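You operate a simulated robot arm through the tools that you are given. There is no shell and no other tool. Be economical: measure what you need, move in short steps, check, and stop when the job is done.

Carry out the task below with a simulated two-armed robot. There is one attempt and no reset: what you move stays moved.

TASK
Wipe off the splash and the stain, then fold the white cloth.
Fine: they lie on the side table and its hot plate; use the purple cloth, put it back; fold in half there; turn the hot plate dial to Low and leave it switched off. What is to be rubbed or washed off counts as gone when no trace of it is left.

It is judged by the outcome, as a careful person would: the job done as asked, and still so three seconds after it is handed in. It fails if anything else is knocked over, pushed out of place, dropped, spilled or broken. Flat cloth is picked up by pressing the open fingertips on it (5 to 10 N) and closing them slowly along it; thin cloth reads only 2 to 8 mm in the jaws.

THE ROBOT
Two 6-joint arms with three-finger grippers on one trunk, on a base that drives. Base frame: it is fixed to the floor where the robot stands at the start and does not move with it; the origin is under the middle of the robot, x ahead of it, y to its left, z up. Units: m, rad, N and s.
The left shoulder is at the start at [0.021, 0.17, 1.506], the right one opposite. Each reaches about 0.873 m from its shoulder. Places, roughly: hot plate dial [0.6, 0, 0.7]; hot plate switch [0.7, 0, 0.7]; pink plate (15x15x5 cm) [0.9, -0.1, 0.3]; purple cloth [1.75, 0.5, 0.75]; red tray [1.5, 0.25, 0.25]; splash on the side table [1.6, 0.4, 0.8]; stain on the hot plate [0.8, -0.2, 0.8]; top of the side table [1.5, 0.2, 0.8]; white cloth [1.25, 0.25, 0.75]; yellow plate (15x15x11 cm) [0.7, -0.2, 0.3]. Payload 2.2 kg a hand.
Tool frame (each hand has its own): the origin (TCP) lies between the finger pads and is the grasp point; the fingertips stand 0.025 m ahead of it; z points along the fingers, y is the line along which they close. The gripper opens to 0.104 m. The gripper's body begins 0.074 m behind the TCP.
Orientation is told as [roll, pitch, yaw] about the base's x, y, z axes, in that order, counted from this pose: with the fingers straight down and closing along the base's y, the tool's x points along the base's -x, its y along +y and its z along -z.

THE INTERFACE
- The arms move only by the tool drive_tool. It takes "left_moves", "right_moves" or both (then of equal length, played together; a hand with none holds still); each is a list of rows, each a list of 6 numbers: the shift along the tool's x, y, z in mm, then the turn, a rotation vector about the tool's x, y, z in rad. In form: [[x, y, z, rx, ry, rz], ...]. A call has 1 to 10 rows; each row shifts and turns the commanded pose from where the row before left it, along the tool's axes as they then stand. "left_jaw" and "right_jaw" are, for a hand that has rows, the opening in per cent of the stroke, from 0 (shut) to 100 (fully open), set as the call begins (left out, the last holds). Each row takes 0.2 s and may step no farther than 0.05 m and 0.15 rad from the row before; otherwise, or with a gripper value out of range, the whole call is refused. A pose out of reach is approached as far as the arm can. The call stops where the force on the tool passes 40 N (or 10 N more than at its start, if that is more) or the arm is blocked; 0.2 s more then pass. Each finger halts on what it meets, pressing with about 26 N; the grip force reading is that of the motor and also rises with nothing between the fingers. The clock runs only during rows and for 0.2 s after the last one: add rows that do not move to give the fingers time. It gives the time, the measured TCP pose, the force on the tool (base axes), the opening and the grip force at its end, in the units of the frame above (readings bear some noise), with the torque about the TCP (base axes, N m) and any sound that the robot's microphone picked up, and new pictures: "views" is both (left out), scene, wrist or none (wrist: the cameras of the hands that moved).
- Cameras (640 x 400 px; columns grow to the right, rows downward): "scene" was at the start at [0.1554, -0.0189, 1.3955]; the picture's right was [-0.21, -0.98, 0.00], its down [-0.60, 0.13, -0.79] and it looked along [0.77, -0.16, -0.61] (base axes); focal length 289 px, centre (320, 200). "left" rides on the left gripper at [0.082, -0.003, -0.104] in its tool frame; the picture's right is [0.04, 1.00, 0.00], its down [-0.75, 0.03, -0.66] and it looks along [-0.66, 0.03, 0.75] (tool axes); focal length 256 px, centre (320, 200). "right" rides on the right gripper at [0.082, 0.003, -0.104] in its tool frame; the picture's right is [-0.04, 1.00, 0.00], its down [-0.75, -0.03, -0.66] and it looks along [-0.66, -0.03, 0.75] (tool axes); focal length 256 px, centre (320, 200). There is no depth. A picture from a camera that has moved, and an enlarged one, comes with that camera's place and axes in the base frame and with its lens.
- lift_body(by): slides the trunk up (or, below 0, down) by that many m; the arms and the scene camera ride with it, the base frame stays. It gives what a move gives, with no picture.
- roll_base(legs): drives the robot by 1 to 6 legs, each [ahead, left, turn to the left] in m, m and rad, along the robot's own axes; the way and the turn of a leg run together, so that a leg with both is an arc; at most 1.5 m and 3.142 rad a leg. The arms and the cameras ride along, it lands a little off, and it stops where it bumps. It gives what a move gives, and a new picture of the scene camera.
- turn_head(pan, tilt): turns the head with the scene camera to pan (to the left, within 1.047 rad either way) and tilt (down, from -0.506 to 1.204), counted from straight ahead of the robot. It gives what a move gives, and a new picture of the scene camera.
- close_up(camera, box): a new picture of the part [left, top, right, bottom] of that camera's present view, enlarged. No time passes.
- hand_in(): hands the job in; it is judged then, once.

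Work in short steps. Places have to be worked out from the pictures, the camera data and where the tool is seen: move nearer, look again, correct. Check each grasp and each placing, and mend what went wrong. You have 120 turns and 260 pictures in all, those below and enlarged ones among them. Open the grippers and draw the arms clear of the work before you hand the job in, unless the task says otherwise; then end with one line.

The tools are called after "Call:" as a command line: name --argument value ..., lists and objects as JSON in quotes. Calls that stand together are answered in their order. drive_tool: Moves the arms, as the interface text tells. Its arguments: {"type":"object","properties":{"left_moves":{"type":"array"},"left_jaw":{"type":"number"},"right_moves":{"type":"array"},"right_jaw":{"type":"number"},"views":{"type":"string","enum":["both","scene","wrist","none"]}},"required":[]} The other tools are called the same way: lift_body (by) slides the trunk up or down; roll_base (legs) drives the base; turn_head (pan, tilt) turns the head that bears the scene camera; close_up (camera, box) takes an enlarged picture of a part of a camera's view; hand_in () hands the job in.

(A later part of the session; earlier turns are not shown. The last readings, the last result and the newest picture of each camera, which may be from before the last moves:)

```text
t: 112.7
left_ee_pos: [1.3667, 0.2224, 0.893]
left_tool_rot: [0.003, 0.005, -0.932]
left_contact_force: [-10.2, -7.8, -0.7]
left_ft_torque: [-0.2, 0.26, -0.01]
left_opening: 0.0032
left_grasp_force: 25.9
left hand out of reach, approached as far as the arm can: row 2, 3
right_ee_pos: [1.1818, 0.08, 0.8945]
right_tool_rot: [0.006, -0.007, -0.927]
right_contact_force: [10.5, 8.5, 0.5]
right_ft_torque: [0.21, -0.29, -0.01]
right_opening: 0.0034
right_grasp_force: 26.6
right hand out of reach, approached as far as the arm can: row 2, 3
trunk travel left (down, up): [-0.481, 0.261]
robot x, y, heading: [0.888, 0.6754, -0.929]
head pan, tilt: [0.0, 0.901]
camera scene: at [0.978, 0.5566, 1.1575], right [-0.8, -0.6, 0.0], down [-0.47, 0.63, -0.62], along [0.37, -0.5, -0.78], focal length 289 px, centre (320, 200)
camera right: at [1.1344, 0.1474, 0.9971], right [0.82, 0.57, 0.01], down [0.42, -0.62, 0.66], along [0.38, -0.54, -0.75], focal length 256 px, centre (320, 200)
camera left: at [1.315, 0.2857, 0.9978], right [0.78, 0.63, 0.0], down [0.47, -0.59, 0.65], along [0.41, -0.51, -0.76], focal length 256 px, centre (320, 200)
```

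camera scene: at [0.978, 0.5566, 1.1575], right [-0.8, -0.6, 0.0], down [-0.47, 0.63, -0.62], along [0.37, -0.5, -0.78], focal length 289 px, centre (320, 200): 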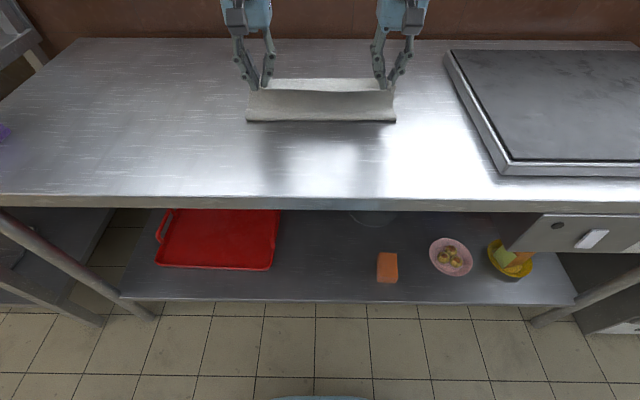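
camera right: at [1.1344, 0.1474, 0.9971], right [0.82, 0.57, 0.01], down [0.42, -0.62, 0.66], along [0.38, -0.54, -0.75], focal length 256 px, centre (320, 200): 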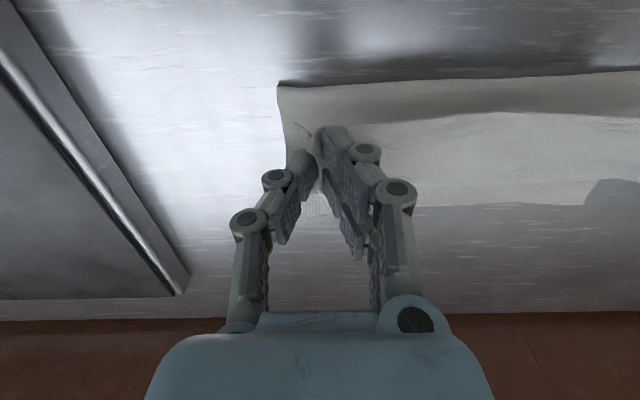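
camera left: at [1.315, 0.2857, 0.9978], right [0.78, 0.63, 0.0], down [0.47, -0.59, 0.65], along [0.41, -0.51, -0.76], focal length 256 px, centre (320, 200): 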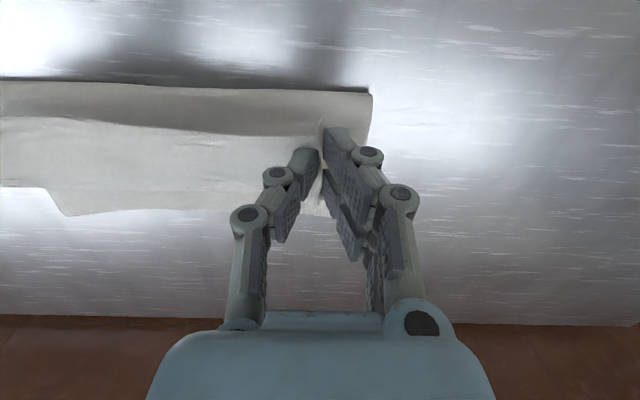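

At the reach limit the hands spread slightly (10 N lateral pull). I raise the hands 4 cm and 4 mm inward, lower the trunk 7 cm and roll ahead 6 cm, which gives a better arm position along the same arc.

Call:
drive_tool --left_moves '[[0, -2, -20, 0, 0, 0], [0, -2, -20, 0, 0, 0], [0, 0, 0, 0, 0, 0]]' --right_moves '[[0, 2, -20, 0, 0, 0], [0, 2, -20, 0, 0, 0], [0, 0, 0, 0, 0, 0]]' --views "none"

Call:
lift_body --by -0.06

Call:
roll_base --legs '[[0.06, 0, 0]]'

Call:
drive_tool --left_moves '[[0, 0, 0, 0, 0, 0]]' --right_moves '[[0, 0, 0, 0, 0, 0]]' --views "wrist"

```text
t: 113.5
left_ee_pos: [1.3645, 0.2208, 0.9335]
left_tool_rot: [0.005, 0.003, -0.929]
left_contact_force: [-4.9, -4.2, 0.1]
left_ft_torque: [-0.11, 0.12, 0.02]
left_opening: 0.0029
left_grasp_force: 25.6
right_ee_pos: [1.182, 0.0796, 0.9359]
right_tool_rot: [0.001, -0.007, -0.93]
right_contact_force: [5.2, 3.8, -0.4]
right_ft_torque: [0.06, -0.15, -0.01]
right_opening: 0.003
right_grasp_force: 26.0
trunk travel left (down, up): [-0.481, 0.261]
robot x, y, heading: [0.8895, 0.6753, -0.929]
head pan, tilt: [0.0, 0.901]
```

```text
t: 114.5
left_ee_pos: [1.3638, 0.2207, 0.8743]
left_tool_rot: [0.004, 0.001, -0.927]
left_contact_force: [-4.0, -3.7, 0.5]
left_ft_torque: [-0.06, 0.07, 0.0]
left_opening: 0.003
left_grasp_force: 25.6
right_ee_pos: [1.1831, 0.0824, 0.876]
right_tool_rot: [0.004, -0.008, -0.925]
right_contact_force: [4.2, 3.1, -0.2]
right_ft_torque: [0.08, -0.09, -0.01]
right_opening: 0.003
right_grasp_force: 26.0
trunk travel left (down, up): [-0.421, 0.321]
robot x, y, heading: [0.8911, 0.6776, -0.931]
head pan, tilt: [0.0, 0.901]
```

```text
t: 115.5
left_ee_pos: [1.4005, 0.1727, 0.8724]
left_tool_rot: [0.005, 0.005, -0.929]
left_contact_force: [-3.9, -2.6, -0.3]
left_ft_torque: [-0.02, 0.15, 0.0]
left_opening: 0.0031
left_grasp_force: 26.1
right_ee_pos: [1.2208, 0.0336, 0.8729]
right_tool_rot: [0.004, -0.003, -0.927]
right_contact_force: [4.5, 1.6, -1.1]
right_ft_torque: [0.09, -0.11, 0.02]
right_opening: 0.003
right_grasp_force: 26.2
trunk travel left (down, up): [-0.421, 0.321]
robot x, y, heading: [0.9241, 0.6289, -0.927]
head pan, tilt: [0.0, 0.901]
camera scene: at [1.0157, 0.5064, 1.0958], right [-0.8, -0.6, 0.0], down [-0.47, 0.63, -0.62], along [0.37, -0.5, -0.79], focal length 289 px, centre (320, 200)
```

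scene: 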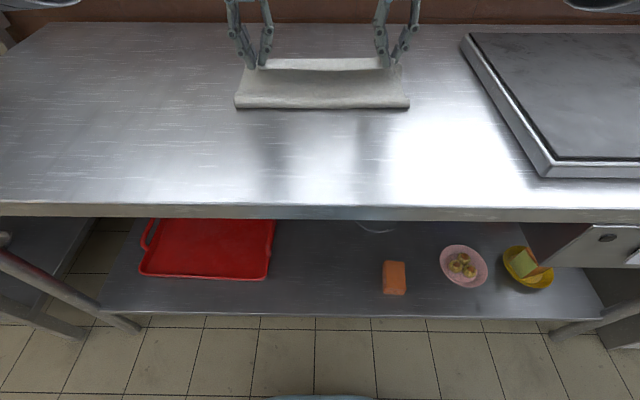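

```text
t: 115.8
left_ee_pos: [1.3998, 0.1743, 0.8748]
left_tool_rot: [0.005, 0.004, -0.929]
left_contact_force: [-3.1, -3.1, -0.5]
left_ft_torque: [-0.03, 0.08, 0.0]
left_opening: 0.0029
left_grasp_force: 26.4
right_ee_pos: [1.22, 0.0339, 0.8735]
right_tool_rot: [0.003, -0.005, -0.927]
right_contact_force: [2.7, 1.4, -0.9]
right_ft_torque: [0.04, -0.11, -0.03]
right_opening: 0.0028
right_grasp_force: 26.0
trunk travel left (down, up): [-0.421, 0.321]
robot x, y, heading: [0.9219, 0.6257, -0.932]
head pan, tilt: [0.0, 0.901]
camera right: at [1.1729, 0.1021, 0.9773], right [0.82, 0.57, 0.0], down [0.42, -0.62, 0.66], along [0.38, -0.54, -0.75], focal length 256 px, centre (320, 200)
camera left: at [1.3479, 0.2371, 0.9774], right [0.78, 0.63, 0.0], down [0.47, -0.59, 0.65], along [0.41, -0.51, -0.76], focal length 256 px, centre (320, 200)
```

right: 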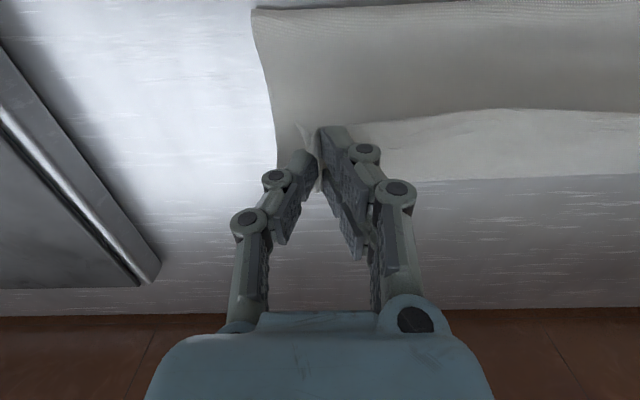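
left: 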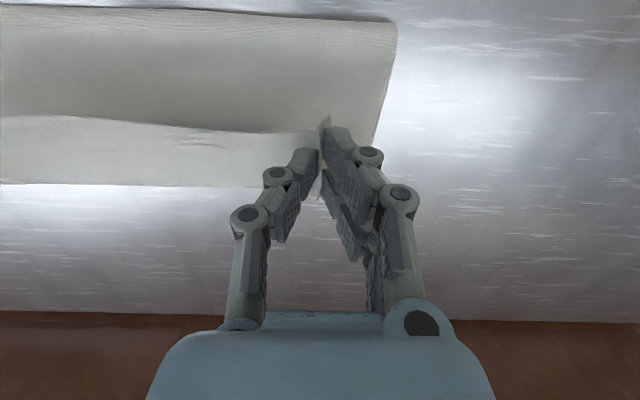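

The moved edge trails the far edge by about 7 cm. I continue ahead 6.5 cm while sinking 2.6 cm.

Call:
drive_tool --left_moves '[[-18, 0, 4, 0, 0, 0], [-18, 0, 6, 0, 0, 0], [-16, 0, 8, 0, 0, 0], [-13, 0, 8, 0, 0, 0], [0, 0, 0, 0, 0, 0]]' --right_moves '[[-18, 0, 4, 0, 0, 0], [-18, 0, 6, 0, 0, 0], [-16, 0, 8, 0, 0, 0], [-13, 0, 8, 0, 0, 0], [0, 0, 0, 0, 0, 0]]' --views "both"

```text
t: 117.0
left_ee_pos: [1.4119, 0.1648, 0.8653]
left_tool_rot: [0.004, 0.004, -0.928]
left_contact_force: [-14.5, -10.9, 0.0]
left_ft_torque: [-0.29, 0.35, 0.02]
left_opening: 0.0033
left_grasp_force: 26.5
left hand out of reach, approached as far as the arm can: row 1, 2, 3, 4
right_ee_pos: [1.2275, 0.0179, 0.8678]
right_tool_rot: [0.006, -0.008, -0.926]
right_contact_force: [12.8, 10.7, -0.1]
right_ft_torque: [0.3, -0.35, 0.0]
right_opening: 0.0038
right_grasp_force: 25.8
right hand out of reach, approached as far as the arm can: row 2, 3, 4
trunk travel left (down, up): [-0.421, 0.321]
robot x, y, heading: [0.9245, 0.629, -0.926]
head pan, tilt: [0.0, 0.901]
camera scene: at [1.0148, 0.5075, 1.0961], right [-0.8, -0.6, 0.0], down [-0.47, 0.63, -0.62], along [0.37, -0.5, -0.78], focal length 289 px, centre (320, 200)
camera right: at [1.1795, 0.0861, 0.9705], right [0.82, 0.57, 0.0], down [0.42, -0.62, 0.66], along [0.38, -0.54, -0.75], focal length 256 px, centre (320, 200)
camera left: at [1.3609, 0.2277, 0.969], right [0.78, 0.63, 0.0], down [0.47, -0.59, 0.65], along [0.41, -0.51, -0.76], focal length 256 px, centre (320, 200)
```

scene: 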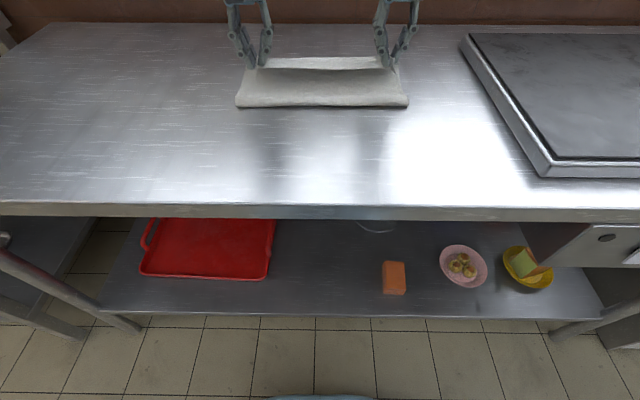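
right: 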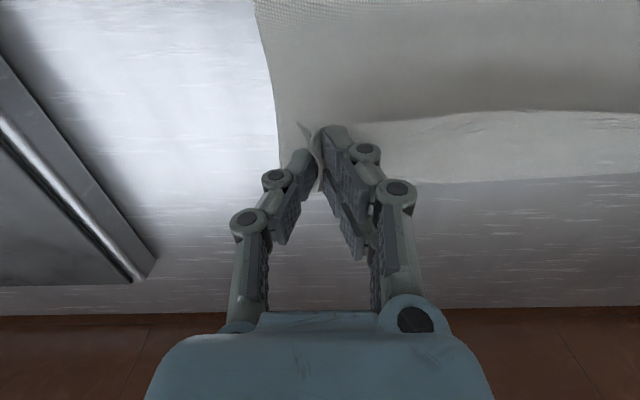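
left: 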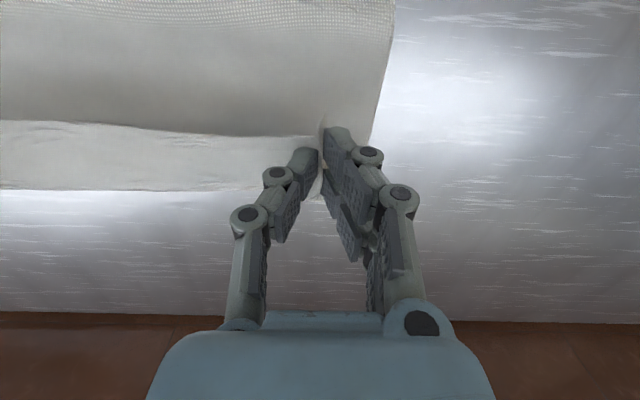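

Forward reach with fingers down always ends near 0.66 m. I ease the hands 3 mm inward to remove tension and roll the base 6 cm further (there is room) to pass the target slightly.

Call:
drive_tool --left_moves '[[3, -4, 0, 0, 0, 0], [0, 0, 0, 0, 0, 0]]' --right_moves '[[3, 4, 0, 0, 0, 0], [0, 0, 0, 0, 0, 0]]' --views "none"

Call:
roll_base --legs '[[0.06, 0, 0]]'

Call:
drive_tool --left_moves '[[0, 0, 10, 0, 0, 0], [0, 0, 0, 0, 0, 0]]' --right_moves '[[0, 0, 10, 0, 0, 0], [0, 0, 0, 0, 0, 0]]' --views "wrist"

```text
t: 117.7
left_ee_pos: [1.4097, 0.1655, 0.8646]
left_tool_rot: [0.005, 0.003, -0.929]
left_contact_force: [-7.8, -5.3, 0.9]
left_ft_torque: [-0.14, 0.16, -0.02]
left_opening: 0.0031
left_grasp_force: 25.9
right_ee_pos: [1.2274, 0.023, 0.8683]
right_tool_rot: [0.003, -0.007, -0.928]
right_contact_force: [6.6, 6.2, -0.4]
right_ft_torque: [0.16, -0.18, -0.03]
right_opening: 0.0031
right_grasp_force: 26.0
trunk travel left (down, up): [-0.421, 0.321]
robot x, y, heading: [0.9226, 0.6286, -0.925]
head pan, tilt: [0.0, 0.901]
```

```text
t: 118.6
left_ee_pos: [1.4451, 0.1173, 0.8638]
left_tool_rot: [0.004, 0.005, -0.928]
left_contact_force: [-6.6, -4.8, -1.0]
left_ft_torque: [-0.07, 0.17, -0.02]
left_opening: 0.0031
left_grasp_force: 25.9
right_ee_pos: [1.2638, -0.026, 0.8662]
right_tool_rot: [0.003, -0.005, -0.927]
right_contact_force: [6.2, 3.8, -0.3]
right_ft_torque: [0.12, -0.13, -0.02]
right_opening: 0.0032
right_grasp_force: 25.8
trunk travel left (down, up): [-0.421, 0.321]
robot x, y, heading: [0.9616, 0.5844, -0.925]
head pan, tilt: [0.0, 0.901]
camera scene: at [1.0517, 0.4584, 1.0958], right [-0.8, -0.6, 0.0], down [-0.47, 0.63, -0.62], along [0.37, -0.5, -0.79], focal length 289 px, centre (320, 200)
```

scene: 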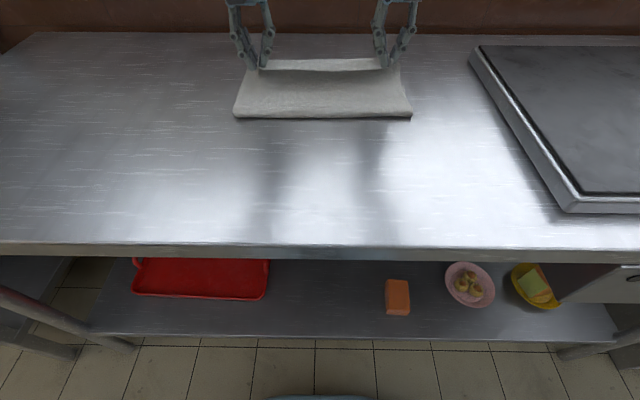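

```text
t: 119.2
left_ee_pos: [1.4432, 0.1173, 0.856]
left_tool_rot: [0.001, 0.003, -0.929]
left_contact_force: [-5.6, -4.5, -0.1]
left_ft_torque: [-0.12, 0.11, 0.03]
left_opening: 0.0031
left_grasp_force: 26.2
right_ee_pos: [1.2613, -0.0242, 0.8585]
right_tool_rot: [0.003, -0.008, -0.926]
right_contact_force: [4.9, 3.2, -0.5]
right_ft_torque: [0.1, -0.14, -0.02]
right_opening: 0.0031
right_grasp_force: 25.9
trunk travel left (down, up): [-0.421, 0.321]
robot x, y, heading: [0.9621, 0.5807, -0.926]
head pan, tilt: [0.0, 0.901]
camera right: at [1.2159, 0.0431, 0.9615], right [0.82, 0.57, 0.0], down [0.42, -0.62, 0.66], along [0.38, -0.54, -0.75], focal length 256 px, centre (320, 200)
camera left: at [1.3923, 0.1806, 0.9592], right [0.78, 0.63, 0.0], down [0.47, -0.59, 0.65], along [0.42, -0.51, -0.76], focal length 256 px, centre (320, 200)
```

right: 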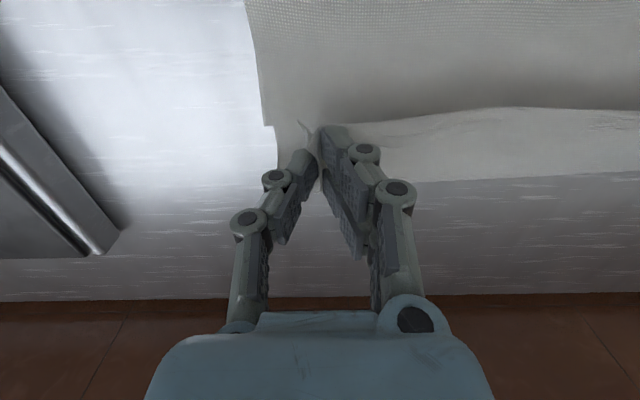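
left: 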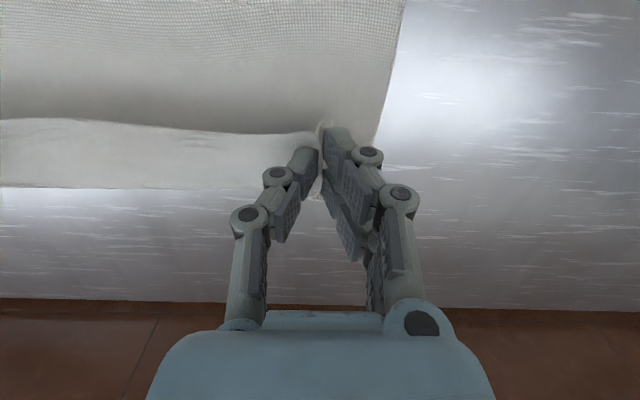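

The cloth slid forward as a whole: the drooping top layer lies on the bottom one and drags it. I raise the hands 4 cm and draw them back 4 cm, roll 5 cm ahead, then I'll come down along a taut arc.

Call:
drive_tool --left_moves '[[10, -2, -14, 0, 0, 0], [15, 0, -14, 0, 0, 0], [15, 0, -12, 0, 0, 0], [0, 0, 0, 0, 0, 0]]' --right_moves '[[10, 2, -14, 0, 0, 0], [15, 0, -14, 0, 0, 0], [15, 0, -12, 0, 0, 0], [0, 0, 0, 0, 0, 0]]' --views "none"

Call:
roll_base --legs '[[0.05, 0, 0]]'

Call:
drive_tool --left_moves '[[0, 0, 0, 0, 0, 0]]' --right_moves '[[0, 0, 0, 0, 0, 0]]' --views "wrist"

```text
t: 120.2
left_ee_pos: [1.4184, 0.1491, 0.8943]
left_tool_rot: [0.006, 0.004, -0.929]
left_contact_force: [-2.1, -1.9, 0.0]
left_ft_torque: [-0.04, 0.03, 0.02]
left_opening: 0.003
left_grasp_force: 25.9
right_ee_pos: [1.2417, 0.0081, 0.8974]
right_tool_rot: [0.004, -0.006, -0.927]
right_contact_force: [2.0, 1.6, 0.4]
right_ft_torque: [0.04, -0.06, -0.02]
right_opening: 0.003
right_grasp_force: 26.5
trunk travel left (down, up): [-0.421, 0.321]
robot x, y, heading: [0.9637, 0.5808, -0.925]
head pan, tilt: [0.0, 0.901]
```

```text
t: 121.1
left_ee_pos: [1.4504, 0.1076, 0.8939]
left_tool_rot: [0.006, 0.006, -0.93]
left_contact_force: [-1.0, -1.5, -0.8]
left_ft_torque: [-0.01, 0.01, 0.03]
left_opening: 0.0027
left_grasp_force: 26.0
right_ee_pos: [1.2735, -0.0331, 0.8952]
right_tool_rot: [0.004, -0.004, -0.927]
right_contact_force: [2.7, 1.8, -0.8]
right_ft_torque: [0.06, 0.01, -0.01]
right_opening: 0.0032
right_grasp_force: 26.2
trunk travel left (down, up): [-0.421, 0.321]
robot x, y, heading: [0.9897, 0.5418, -0.93]
head pan, tilt: [0.0, 0.901]
camera scene: at [1.0821, 0.4181, 1.0957], right [-0.8, -0.6, 0.0], down [-0.47, 0.63, -0.62], along [0.37, -0.5, -0.79], focal length 289 px, centre (320, 200)
```

scene: 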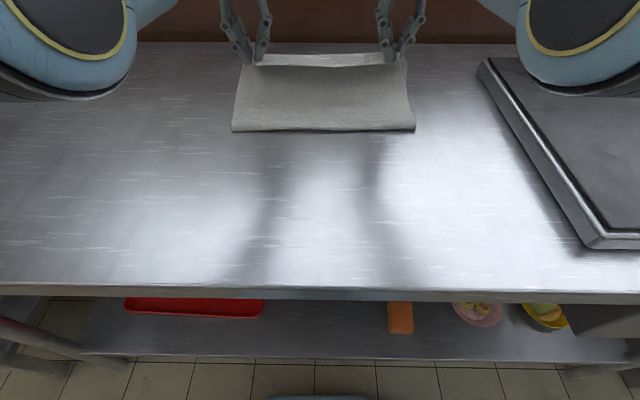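

```text
t: 121.5
left_ee_pos: [1.4479, 0.107, 0.8957]
left_tool_rot: [0.005, 0.004, -0.927]
left_contact_force: [-1.8, -2.1, 0.4]
left_ft_torque: [-0.01, 0.05, 0.03]
left_opening: 0.0026
left_grasp_force: 25.7
right_ee_pos: [1.2716, -0.031, 0.8964]
right_tool_rot: [0.004, -0.004, -0.927]
right_contact_force: [2.2, 1.8, -0.3]
right_ft_torque: [0.03, 0.0, 0.0]
right_opening: 0.0031
right_grasp_force: 26.2
trunk travel left (down, up): [-0.421, 0.321]
robot x, y, heading: [0.9905, 0.5409, -0.929]
head pan, tilt: [0.0, 0.901]
camera right: at [1.2251, 0.0358, 0.9996], right [0.82, 0.57, 0.0], down [0.42, -0.62, 0.66], along [0.38, -0.54, -0.75], focal length 256 px, centre (320, 200)
camera left: at [1.397, 0.1708, 0.9991], right [0.78, 0.63, 0.01], down [0.47, -0.59, 0.65], along [0.42, -0.5, -0.76], focal length 256 px, centre (320, 200)
```

right: 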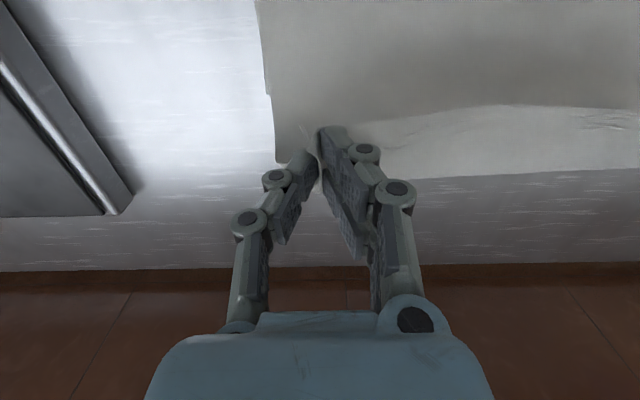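
left: 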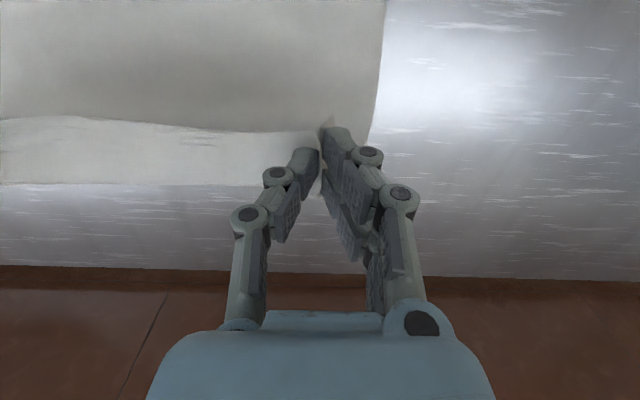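

The bottom layer was being dragged by contact. Now I go back and up over the proper fold line so the sheet peels, and tilt the fingers forward 0.3 rad for more reach.

Call:
drive_tool --left_moves '[[18, 0, -18, 0, 0, 0], [18, 0, -18, 0, 0, 0], [18, 0, -18, 0, 0, 0], [0, 0, 0, 0, -0.15, 0], [0, 0, 0, 0, -0.15, 0], [0, 0, 0, 0, 0, 0]]' --right_moves '[[18, 0, -18, 0, 0, 0], [18, 0, -18, 0, 0, 0], [18, 0, -18, 0, 0, 0], [0, 0, 0, 0, -0.15, 0], [0, 0, 0, 0, -0.15, 0], [0, 0, 0, 0, 0, 0]]' --views "both"

```text
t: 123.1
left_ee_pos: [1.4689, 0.1407, 0.9334]
left_tool_rot: [0.068, -0.323, -0.904]
left_contact_force: [-0.6, -0.6, 0.5]
left_ft_torque: [-0.02, -0.02, 0.01]
left_opening: 0.0
left_grasp_force: 26.0
left hand out of reach, approached as far as the arm can: row 2, 3
right_ee_pos: [1.2494, -0.0266, 0.9368]
right_tool_rot: [-0.023, -0.329, -0.939]
right_contact_force: [0.0, 0.6, -0.4]
right_ft_torque: [0.02, 0.0, -0.03]
right_opening: 0.0029
right_grasp_force: 25.8
right hand out of reach, approached as far as the arm can: row 2, 3
trunk travel left (down, up): [-0.421, 0.321]
robot x, y, heading: [0.9917, 0.5392, -0.929]
head pan, tilt: [0.0, 0.901]
stopped in row 6 (left hand): the arm was blocked; the commanded pose is now the measured one
camera scene: at [1.0811, 0.4195, 1.0961], right [-0.8, -0.6, 0.0], down [-0.47, 0.63, -0.62], along [0.37, -0.5, -0.78], focal length 289 px, centre (320, 200)
camera right: at [1.188, 0.0674, 1.0084], right [0.83, 0.55, -0.01], down [0.28, -0.41, 0.87], along [0.47, -0.72, -0.5], focal length 256 px, centre (320, 200)
camera left: at [1.3929, 0.2212, 1.0054], right [0.75, 0.66, 0.05], down [0.3, -0.41, 0.86], along [0.59, -0.63, -0.5], focal length 256 px, centre (320, 200)
```

scene: 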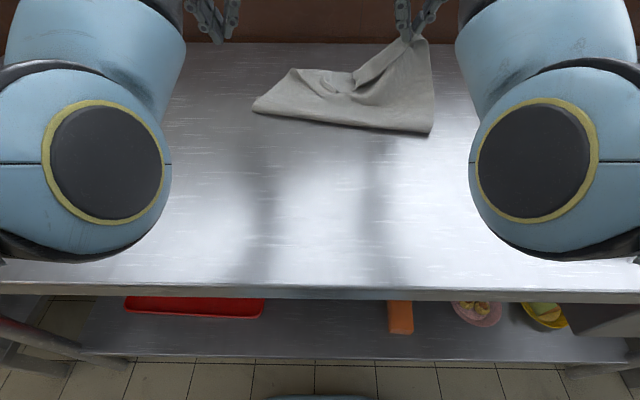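
right: 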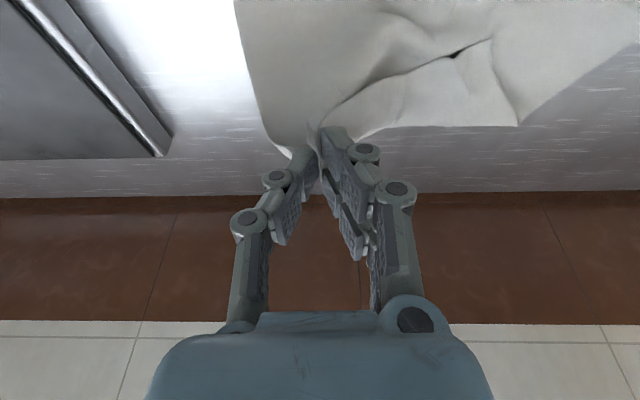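
left: 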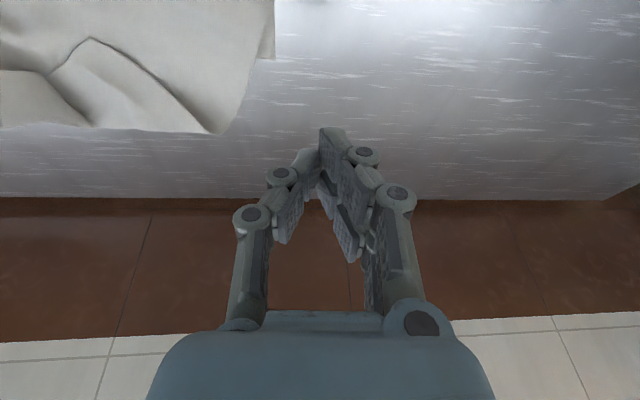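

The retreat was out of the arms' near range: the hands spread and the left lost its corner. I enlarge the view to see how the cloth lies.

Call:
close_up --camera "scene" --box '[230, 20, 460, 160]'

```text
2.78 times, centred on (345, 90) of scene
camera zoom: at [1.0811, 0.4195, 1.0961], right [-0.8, -0.6, 0.0], down [-0.47, 0.63, -0.62], along [0.37, -0.5, -0.78], focal length 804 px, centre (250, 506)
```

zoom: 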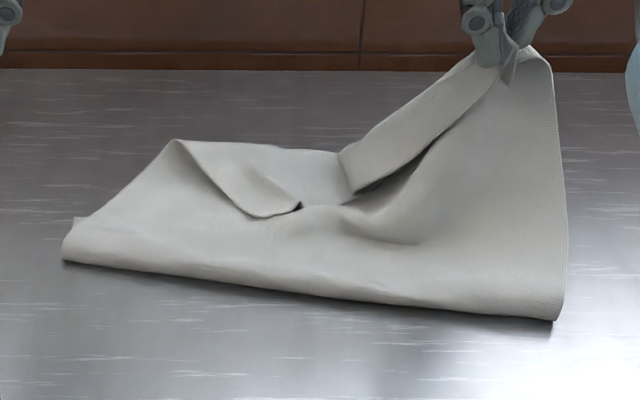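

The right hand still holds its corner. I untilt both hands, then unfold: roll back with the right corner so the top layer flips back toward me.

Call:
drive_tool --left_moves '[[0, 0, 0, 0, 0.15, 0], [0, 0, 0, -0.03, 0.15, 0.02], [0, 0, 0, -0.03, 0, 0], [0, 0, 0, 0, 0, 0]]' --right_moves '[[0, 0, 0, 0, 0.15, 0], [0, 0, 0, 0.01, 0.15, 0], [0, 0, 0, 0.01, 0, 0], [0, 0, 0, 0, 0, 0]]' --views "none"

Call:
roll_base --legs '[[-0.12, 0, 0]]'

```text
refused: row 2 steps farther than a row can; nothing moved
```

```text
t: 124.4
left_ee_pos: [1.3979, 0.24, 0.9335]
left_tool_rot: [0.067, -0.324, -0.899]
left_contact_force: [-0.7, -0.2, 0.0]
left_ft_torque: [0.01, 0.02, -0.02]
left_opening: 0.0001
left_grasp_force: 26.1
right_ee_pos: [1.177, 0.0725, 0.9377]
right_tool_rot: [-0.024, -0.33, -0.935]
right_contact_force: [-0.1, 1.1, 0.1]
right_ft_torque: [-0.06, -0.01, 0.0]
right_opening: 0.003
right_grasp_force: 26.0
trunk travel left (down, up): [-0.421, 0.321]
robot x, y, heading: [0.9163, 0.6342, -0.925]
head pan, tilt: [0.0, 0.901]
camera scene: at [1.0079, 0.5173, 1.0963], right [-0.8, -0.6, 0.0], down [-0.47, 0.62, -0.62], along [0.37, -0.5, -0.78], focal length 289 px, centre (320, 200)
```

scene: 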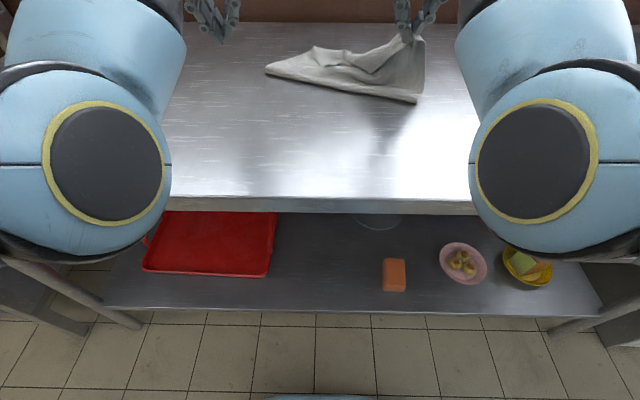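

The cloth is following. I untilt both hands (smaller steps), then see.

Call:
drive_tool --left_moves '[[0, 0, 0, 0, 0.14, 0], [0, 0, 0, -0.03, 0.14, 0.01], [0, 0, 0, -0.03, 0.04, 0.01], [0, 0, 0, 0, 0, 0]]' --right_moves '[[0, 0, 0, 0, 0.14, 0], [0, 0, 0, 0.01, 0.14, 0], [0, 0, 0, 0.01, 0.04, 0], [0, 0, 0, 0, 0, 0]]' --views "none"

Call:
roll_base --legs '[[-0.08, 0, 0]]'

Call:
lift_body --by -0.06

Call:
roll_base --legs '[[-0.08, 0, 0]]'

```text
t: 125.4
left_ee_pos: [1.3972, 0.2393, 0.9328]
left_tool_rot: [0.127, -0.003, -0.896]
left_contact_force: [-0.2, 0.0, 0.0]
left_ft_torque: [-0.01, -0.02, -0.02]
left_opening: 0.0
left_grasp_force: 26.0
right_ee_pos: [1.1782, 0.0723, 0.9358]
right_tool_rot: [-0.042, -0.01, -0.945]
right_contact_force: [0.4, 0.2, 0.2]
right_ft_torque: [-0.03, 0.03, -0.03]
right_opening: 0.0027
right_grasp_force: 26.3
trunk travel left (down, up): [-0.421, 0.321]
robot x, y, heading: [0.9205, 0.6364, -0.925]
head pan, tilt: [0.0, 0.901]
```

```text
t: 126.4
left_ee_pos: [1.3492, 0.3032, 0.9324]
left_tool_rot: [0.125, -0.003, -0.896]
left_contact_force: [-0.4, 0.8, 0.5]
left_ft_torque: [-0.04, -0.03, -0.02]
left_opening: 0.0001
left_grasp_force: 26.1
right_ee_pos: [1.1304, 0.1364, 0.9374]
right_tool_rot: [-0.042, -0.009, -0.944]
right_contact_force: [0.3, 0.3, 0.1]
right_ft_torque: [-0.04, 0.0, 0.04]
right_opening: 0.0027
right_grasp_force: 26.1
trunk travel left (down, up): [-0.421, 0.321]
robot x, y, heading: [0.8696, 0.7023, -0.925]
head pan, tilt: [0.0, 0.901]
camera scene: at [0.9593, 0.5816, 1.0963], right [-0.8, -0.6, 0.0], down [-0.47, 0.63, -0.62], along [0.37, -0.5, -0.78], focal length 289 px, centre (320, 200)
```

scene: 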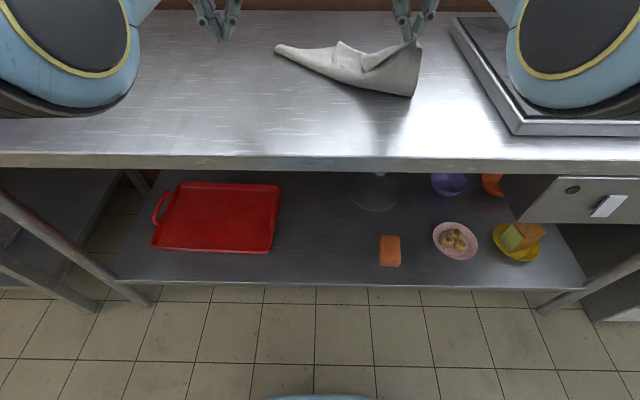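

```text
t: 127.4
left_ee_pos: [1.3495, 0.3034, 0.8597]
left_tool_rot: [0.125, 0.016, -0.898]
left_contact_force: [0.4, -0.1, 1.4]
left_ft_torque: [-0.02, -0.01, -0.01]
left_opening: 0.0004
left_grasp_force: 26.0
right_ee_pos: [1.1295, 0.1363, 0.8627]
right_tool_rot: [-0.044, 0.011, -0.945]
right_contact_force: [0.1, -0.6, 0.3]
right_ft_torque: [-0.01, 0.01, -0.02]
right_opening: 0.0028
right_grasp_force: 25.7
trunk travel left (down, up): [-0.361, 0.381]
robot x, y, heading: [0.8672, 0.7009, -0.928]
head pan, tilt: [0.0, 0.901]
```

```text
t: 128.5
left_ee_pos: [1.2992, 0.3666, 0.8603]
left_tool_rot: [0.126, 0.016, -0.898]
left_contact_force: [0.4, 0.6, 0.8]
left_ft_torque: [-0.02, -0.03, -0.02]
left_opening: 0.0002
left_grasp_force: 26.0
right_ee_pos: [1.0789, 0.2015, 0.8614]
right_tool_rot: [-0.044, 0.012, -0.944]
right_contact_force: [-0.6, 0.2, 1.7]
right_ft_torque: [-0.02, -0.03, 0.02]
right_opening: 0.0027
right_grasp_force: 25.4
trunk travel left (down, up): [-0.361, 0.381]
robot x, y, heading: [0.8205, 0.7628, -0.926]
head pan, tilt: [0.0, 0.901]
camera scene: at [0.9118, 0.6445, 1.0345], right [-0.8, -0.6, 0.0], down [-0.47, 0.63, -0.62], along [0.37, -0.5, -0.78], focal length 289 px, centre (320, 200)
```

scene: 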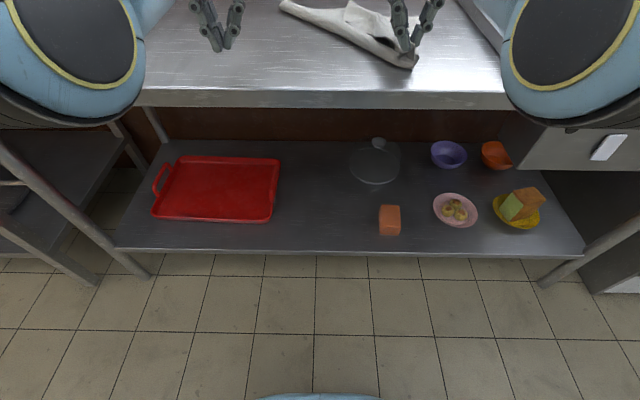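

The cloth has bunched into a diagonal strip. I raise the trunk 0.25 m so it hangs from the right hand and I can see its shape.

Call:
lift_body --by 0.25

Call:
turn_head --pan 0.0 --tilt 0.75

```text
t: 131.1
left_ee_pos: [1.2992, 0.3678, 1.1083]
left_tool_rot: [0.125, 0.018, -0.895]
left_contact_force: [-0.2, 0.8, -0.5]
left_ft_torque: [0.01, 0.01, 0.0]
left_opening: 0.0
left_grasp_force: 26.6
right_ee_pos: [1.082, 0.2015, 1.1108]
right_tool_rot: [-0.046, 0.012, -0.943]
right_contact_force: [0.3, -0.5, -1.0]
right_ft_torque: [0.03, 0.0, 0.0]
right_opening: 0.0028
right_grasp_force: 26.0
trunk travel left (down, up): [-0.611, 0.131]
robot x, y, heading: [0.8224, 0.7706, -0.922]
head pan, tilt: [0.0, 0.901]
```

```text
t: 131.8
left_ee_pos: [1.2991, 0.3667, 1.1097]
left_tool_rot: [0.126, 0.016, -0.897]
left_contact_force: [0.2, -0.2, 0.9]
left_ft_torque: [0.03, 0.01, 0.02]
left_opening: 0.0
left_grasp_force: 26.4
right_ee_pos: [1.0805, 0.2006, 1.1111]
right_tool_rot: [-0.043, 0.012, -0.944]
right_contact_force: [-0.5, 0.1, 0.1]
right_ft_torque: [-0.01, -0.01, 0.02]
right_opening: 0.003
right_grasp_force: 26.5
trunk travel left (down, up): [-0.611, 0.131]
robot x, y, heading: [0.8175, 0.7664, -0.93]
head pan, tilt: [0.0, 0.75]
camera scene: at [0.9134, 0.6424, 1.3008], right [-0.8, -0.6, 0.0], down [-0.41, 0.55, -0.73], along [0.44, -0.58, -0.68], focal length 289 px, centre (320, 200)
```

scene: 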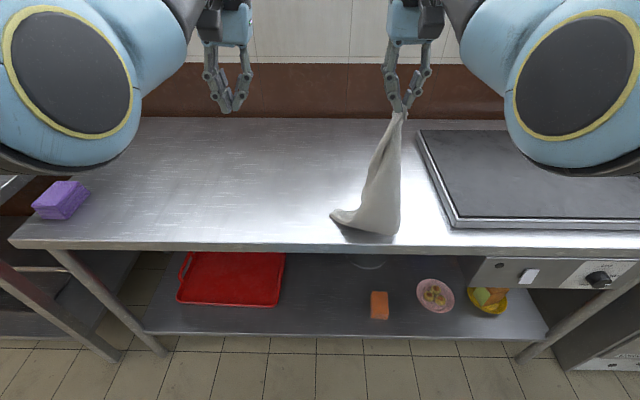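

It hangs with its foot on the table; I look closer to find the free corners.

Call:
close_up --camera "scene" --box '[310, 90, 450, 250]'

Call:
close_up --camera "right" --box '[120, 0, 560, 300]'

Call:
close_up --camera "left" --box '[0, 0, 400, 260]'

```text
2.50 times, centred on (380, 170) of scene
camera zoom: at [0.9134, 0.6424, 1.3008], right [-0.8, -0.6, 0.0], down [-0.41, 0.55, -0.73], along [0.44, -0.58, -0.68], focal length 722 px, centre (170, 275)
```

zoom: 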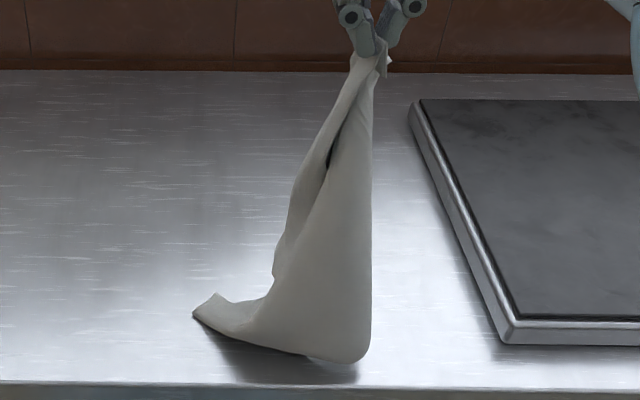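

```text
1.33 times, centred on (340, 150) of right
camera zoom: at [1.0398, 0.2706, 1.2154], right [0.83, 0.55, -0.04], down [0.44, -0.62, 0.65], along [0.33, -0.56, -0.76], focal length 341 px, centre (293, 267)
```

zoom: 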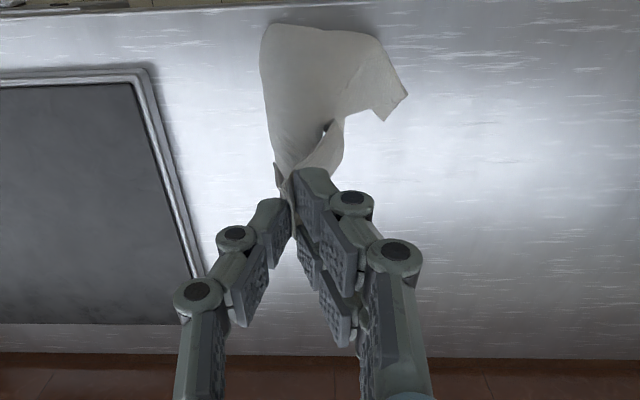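

```text
1.54 times, centred on (200, 130) of left
camera zoom: at [1.2367, 0.4197, 1.2133], right [0.75, 0.65, 0.13], down [0.44, -0.63, 0.64], along [0.5, -0.43, -0.76], focal length 394 px, centre (505, 308)
```

zoom: 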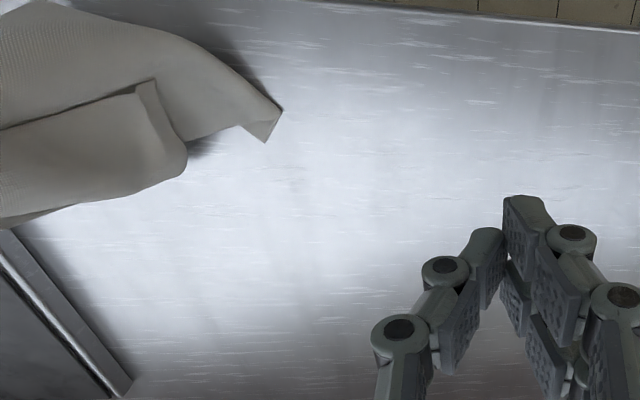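

One free corner lies on the table at about (1.183, 0.213). I lay the cloth down going forward (base ahead while the trunk sinks) to spread it along the table's depth.

Call:
roll_base --legs '[[0.08, 0, 0]]'

Call:
lift_body --by -0.09

Call:
roll_base --legs '[[0.08, 0, 0]]'

Call:
lift_body --by -0.09

Call:
roll_base --legs '[[0.06, 0, 0]]'

Call:
drive_tool --left_moves '[[0, 0, 0, -0.12, 0, 0.03]]' --right_moves '[[0, 0, 0, 0.04, 0, 0]]' --views "both"

```text
t: 132.8
left_ee_pos: [1.3494, 0.3032, 1.1081]
left_tool_rot: [0.126, 0.019, -0.895]
left_contact_force: [0.4, -0.4, -0.1]
left_ft_torque: [0.04, 0.02, 0.01]
left_opening: 0.0
left_grasp_force: 25.8
right_ee_pos: [1.1317, 0.1355, 1.1105]
right_tool_rot: [-0.044, 0.015, -0.942]
right_contact_force: [-0.5, 0.2, 0.1]
right_ft_torque: [0.02, 0.01, 0.01]
right_opening: 0.0026
right_grasp_force: 26.3
trunk travel left (down, up): [-0.611, 0.131]
robot x, y, heading: [0.8665, 0.7025, -0.92]
head pan, tilt: [0.0, 0.75]
camera scene: at [0.963, 0.577, 1.3006], right [-0.8, -0.6, 0.0], down [-0.41, 0.55, -0.73], along [0.44, -0.58, -0.68], focal length 289 px, centre (320, 200)
```

scene: 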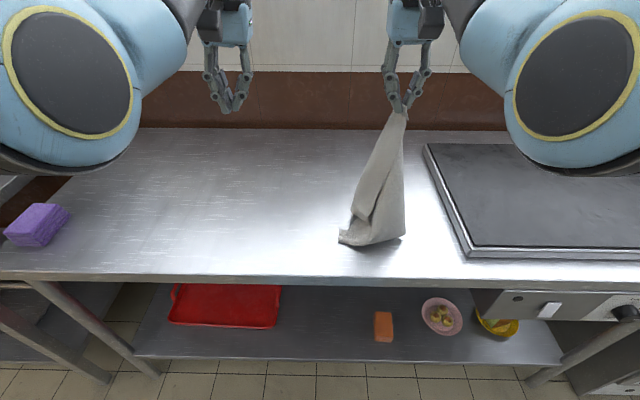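

```text
t: 134.1
left_ee_pos: [1.3489, 0.3043, 1.0197]
left_tool_rot: [0.125, 0.015, -0.896]
left_contact_force: [0.4, -0.5, 0.6]
left_ft_torque: [-0.01, -0.03, -0.02]
left_opening: 0.0
left_grasp_force: 26.3
right_ee_pos: [1.1293, 0.1371, 1.022]
right_tool_rot: [-0.043, 0.011, -0.942]
right_contact_force: [0.4, -0.2, 0.8]
right_ft_torque: [-0.02, 0.01, -0.01]
right_opening: 0.0029
right_grasp_force: 25.9
trunk travel left (down, up): [-0.521, 0.221]
robot x, y, heading: [0.8703, 0.7012, -0.923]
head pan, tilt: [0.0, 0.75]
```

```text
t: 135.2
left_ee_pos: [1.3974, 0.2385, 1.0192]
left_tool_rot: [0.125, 0.021, -0.896]
left_contact_force: [0.7, -0.8, -0.5]
left_ft_torque: [0.05, 0.03, 0.0]
left_opening: 0.0001
left_grasp_force: 25.5
right_ee_pos: [1.1786, 0.0721, 1.0213]
right_tool_rot: [-0.042, 0.013, -0.945]
right_contact_force: [0.5, -0.3, -1.8]
right_ft_torque: [0.01, 0.01, 0.02]
right_opening: 0.0029
right_grasp_force: 25.9
trunk travel left (down, up): [-0.521, 0.221]
robot x, y, heading: [0.9206, 0.6416, -0.927]
head pan, tilt: [0.0, 0.75]
camera scene: at [1.0117, 0.5124, 1.2098], right [-0.8, -0.6, 0.0], down [-0.41, 0.55, -0.73], along [0.44, -0.58, -0.68], focal length 289 px, centre (320, 200)
```

scene: 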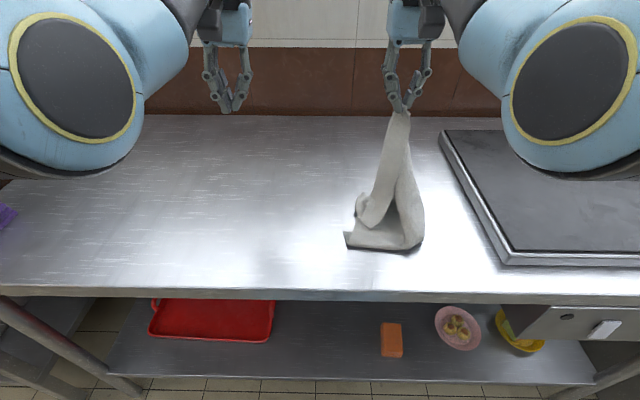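

```text
t: 136.4
left_ee_pos: [1.3964, 0.2395, 0.9304]
left_tool_rot: [0.128, 0.017, -0.896]
left_contact_force: [0.4, 0.6, -0.4]
left_ft_torque: [0.03, -0.01, 0.01]
left_opening: 0.0
left_grasp_force: 25.9
right_ee_pos: [1.1772, 0.0734, 0.9323]
right_tool_rot: [-0.042, 0.011, -0.944]
right_contact_force: [-0.4, 0.1, 0.3]
right_ft_torque: [-0.02, 0.0, -0.02]
right_opening: 0.0027
right_grasp_force: 25.8
trunk travel left (down, up): [-0.431, 0.311]
robot x, y, heading: [0.9191, 0.6376, -0.921]
head pan, tilt: [0.0, 0.75]
```

```text
t: 137.4
left_ee_pos: [1.4327, 0.1915, 0.9281]
left_tool_rot: [0.126, 0.019, -0.896]
left_contact_force: [0.4, 0.3, -0.2]
left_ft_torque: [0.04, 0.01, 0.0]
left_opening: 0.0
left_grasp_force: 25.7
right_ee_pos: [1.2153, 0.0234, 0.9306]
right_tool_rot: [-0.044, 0.012, -0.945]
right_contact_force: [-0.1, -1.1, 0.1]
right_ft_torque: [0.05, 0.04, -0.01]
right_opening: 0.0025
right_grasp_force: 26.3
trunk travel left (down, up): [-0.431, 0.311]
robot x, y, heading: [0.956, 0.5892, -0.924]
head pan, tilt: [0.0, 0.75]
camera scene: at [1.0496, 0.4622, 1.1179], right [-0.8, -0.6, 0.0], down [-0.41, 0.55, -0.73], along [0.44, -0.58, -0.68], focal length 289 px, centre (320, 200)
```

scene: 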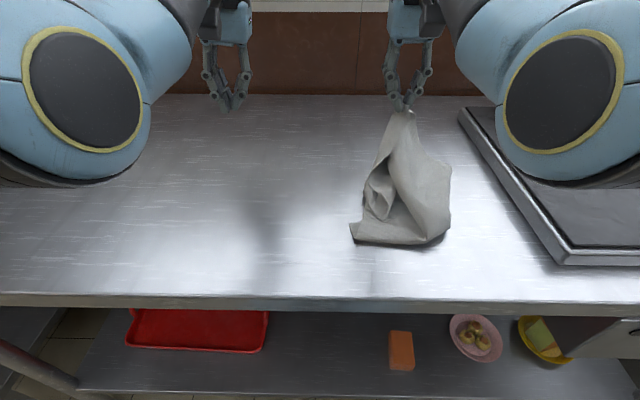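

```text
t: 137.8
left_ee_pos: [1.4324, 0.1911, 0.9293]
left_tool_rot: [0.247, 0.023, -0.926]
left_contact_force: [-0.2, 0.0, -0.5]
left_ft_torque: [0.01, -0.02, 0.03]
left_opening: 0.0
left_grasp_force: 25.7
right_ee_pos: [1.2137, 0.0236, 0.9312]
right_tool_rot: [-0.083, 0.012, -0.943]
right_contact_force: [-0.2, -0.5, -0.2]
right_ft_torque: [0.03, -0.01, 0.01]
right_opening: 0.0029
right_grasp_force: 25.6
trunk travel left (down, up): [-0.431, 0.311]
robot x, y, heading: [0.9526, 0.5902, -0.921]
head pan, tilt: [0.0, 0.75]
camera scene: at [1.0484, 0.463, 1.1182], right [-0.8, -0.6, 0.0], down [-0.41, 0.55, -0.73], along [0.44, -0.58, -0.68], focal length 289 px, centre (320, 200)
camera right: at [1.1763, 0.0961, 1.0349], right [0.83, 0.55, -0.08], down [0.47, -0.6, 0.65], along [0.31, -0.58, -0.76], focal length 256 px, centre (320, 200)
camera left: at [1.3622, 0.2373, 1.0308], right [0.75, 0.61, 0.24], down [0.36, -0.69, 0.63], along [0.55, -0.38, -0.74], focal length 256 px, centre (320, 200)
```

scene: 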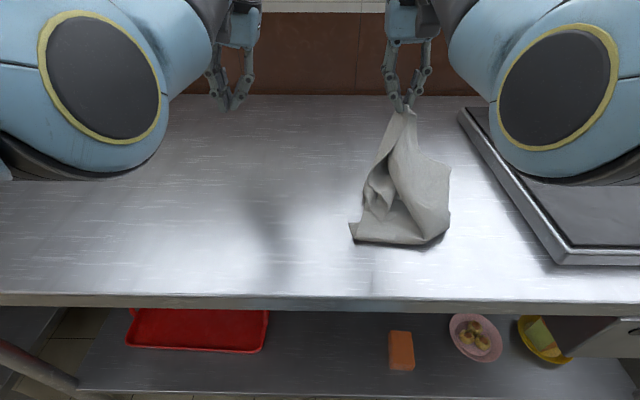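
right: 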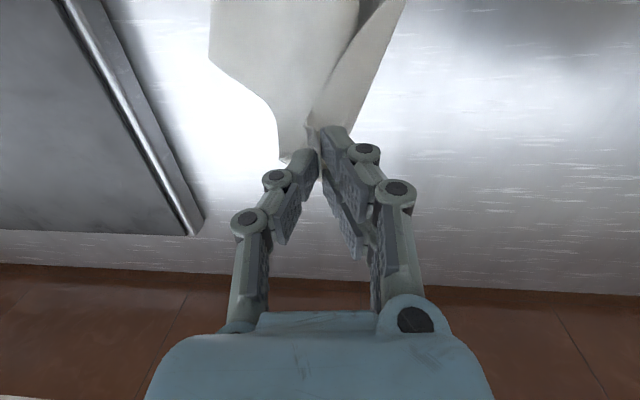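
left: 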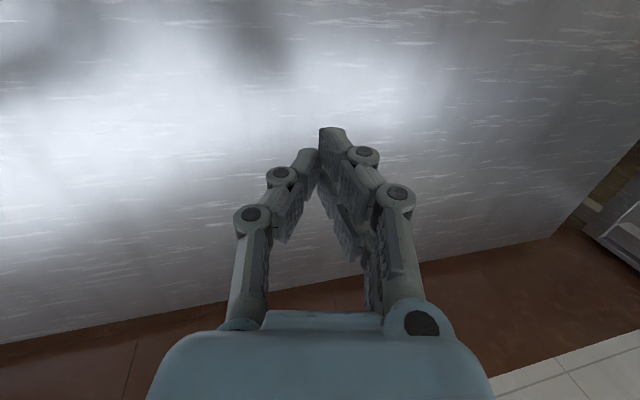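

I correct the small roll tilts and lay the corner down while moving the hand forward a bit.

Call:
drive_tool --left_moves '[[0, 0, 0, 0.12, 0, 0], [0, 0, 0, 0.12, 0, 0], [0, 0, 0, 0, 0, 0], [0, 0, 0, 0, 0, 0], [0, 0, 0, 0, 0, 0]]' --right_moves '[[0, 0, 0, -0.08, 0, 0], [-10, 0, 20, 0, 0, 0], [-10, 0, 25, 0, 0, 0], [-10, 0, 25, 0, 0, 0], [-10, 0, 20, 0, 0, 0]]' --views "both"

```text
t: 139.0
left_ee_pos: [1.4316, 0.1903, 0.9302]
left_tool_rot: [0.006, 0.022, -0.925]
left_contact_force: [0.6, -0.7, 0.2]
left_ft_torque: [-0.01, 0.01, -0.01]
left_opening: 0.0
left_grasp_force: 26.1
right_ee_pos: [1.2381, -0.0072, 0.8412]
right_tool_rot: [-0.004, 0.012, -0.944]
right_contact_force: [0.5, -0.8, -0.4]
right_ft_torque: [-0.01, 0.02, 0.01]
right_opening: 0.0027
right_grasp_force: 26.1
trunk travel left (down, up): [-0.431, 0.311]
robot x, y, heading: [0.9586, 0.5879, -0.921]
head pan, tilt: [0.0, 0.75]
camera scene: at [1.0486, 0.4633, 1.1182], right [-0.8, -0.6, 0.0], down [-0.41, 0.54, -0.73], along [0.44, -0.58, -0.68], focal length 289 px, centre (320, 200)
camera right: at [1.1934, 0.0603, 0.9455], right [0.83, 0.55, 0.0], down [0.42, -0.63, 0.65], along [0.36, -0.54, -0.76], focal length 256 px, centre (320, 200)
camera left: at [1.3823, 0.2523, 1.0352], right [0.77, 0.63, 0.01], down [0.48, -0.6, 0.64], along [0.41, -0.49, -0.77], focal length 256 px, centre (320, 200)
```

scene: 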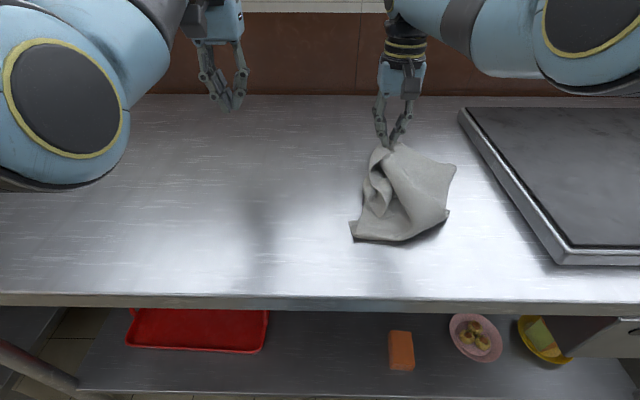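
right: 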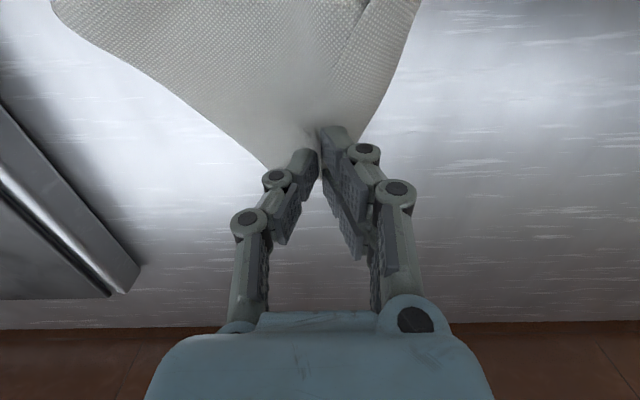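
left: 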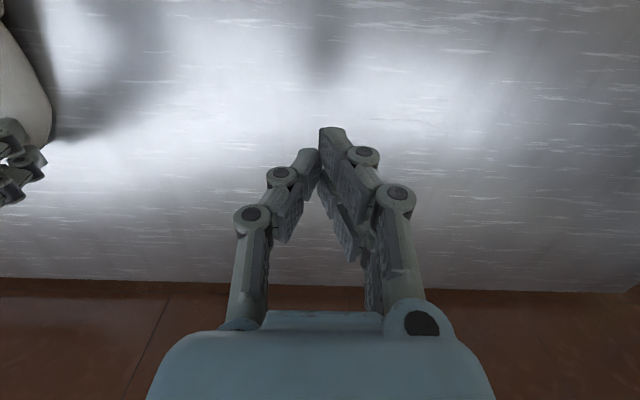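

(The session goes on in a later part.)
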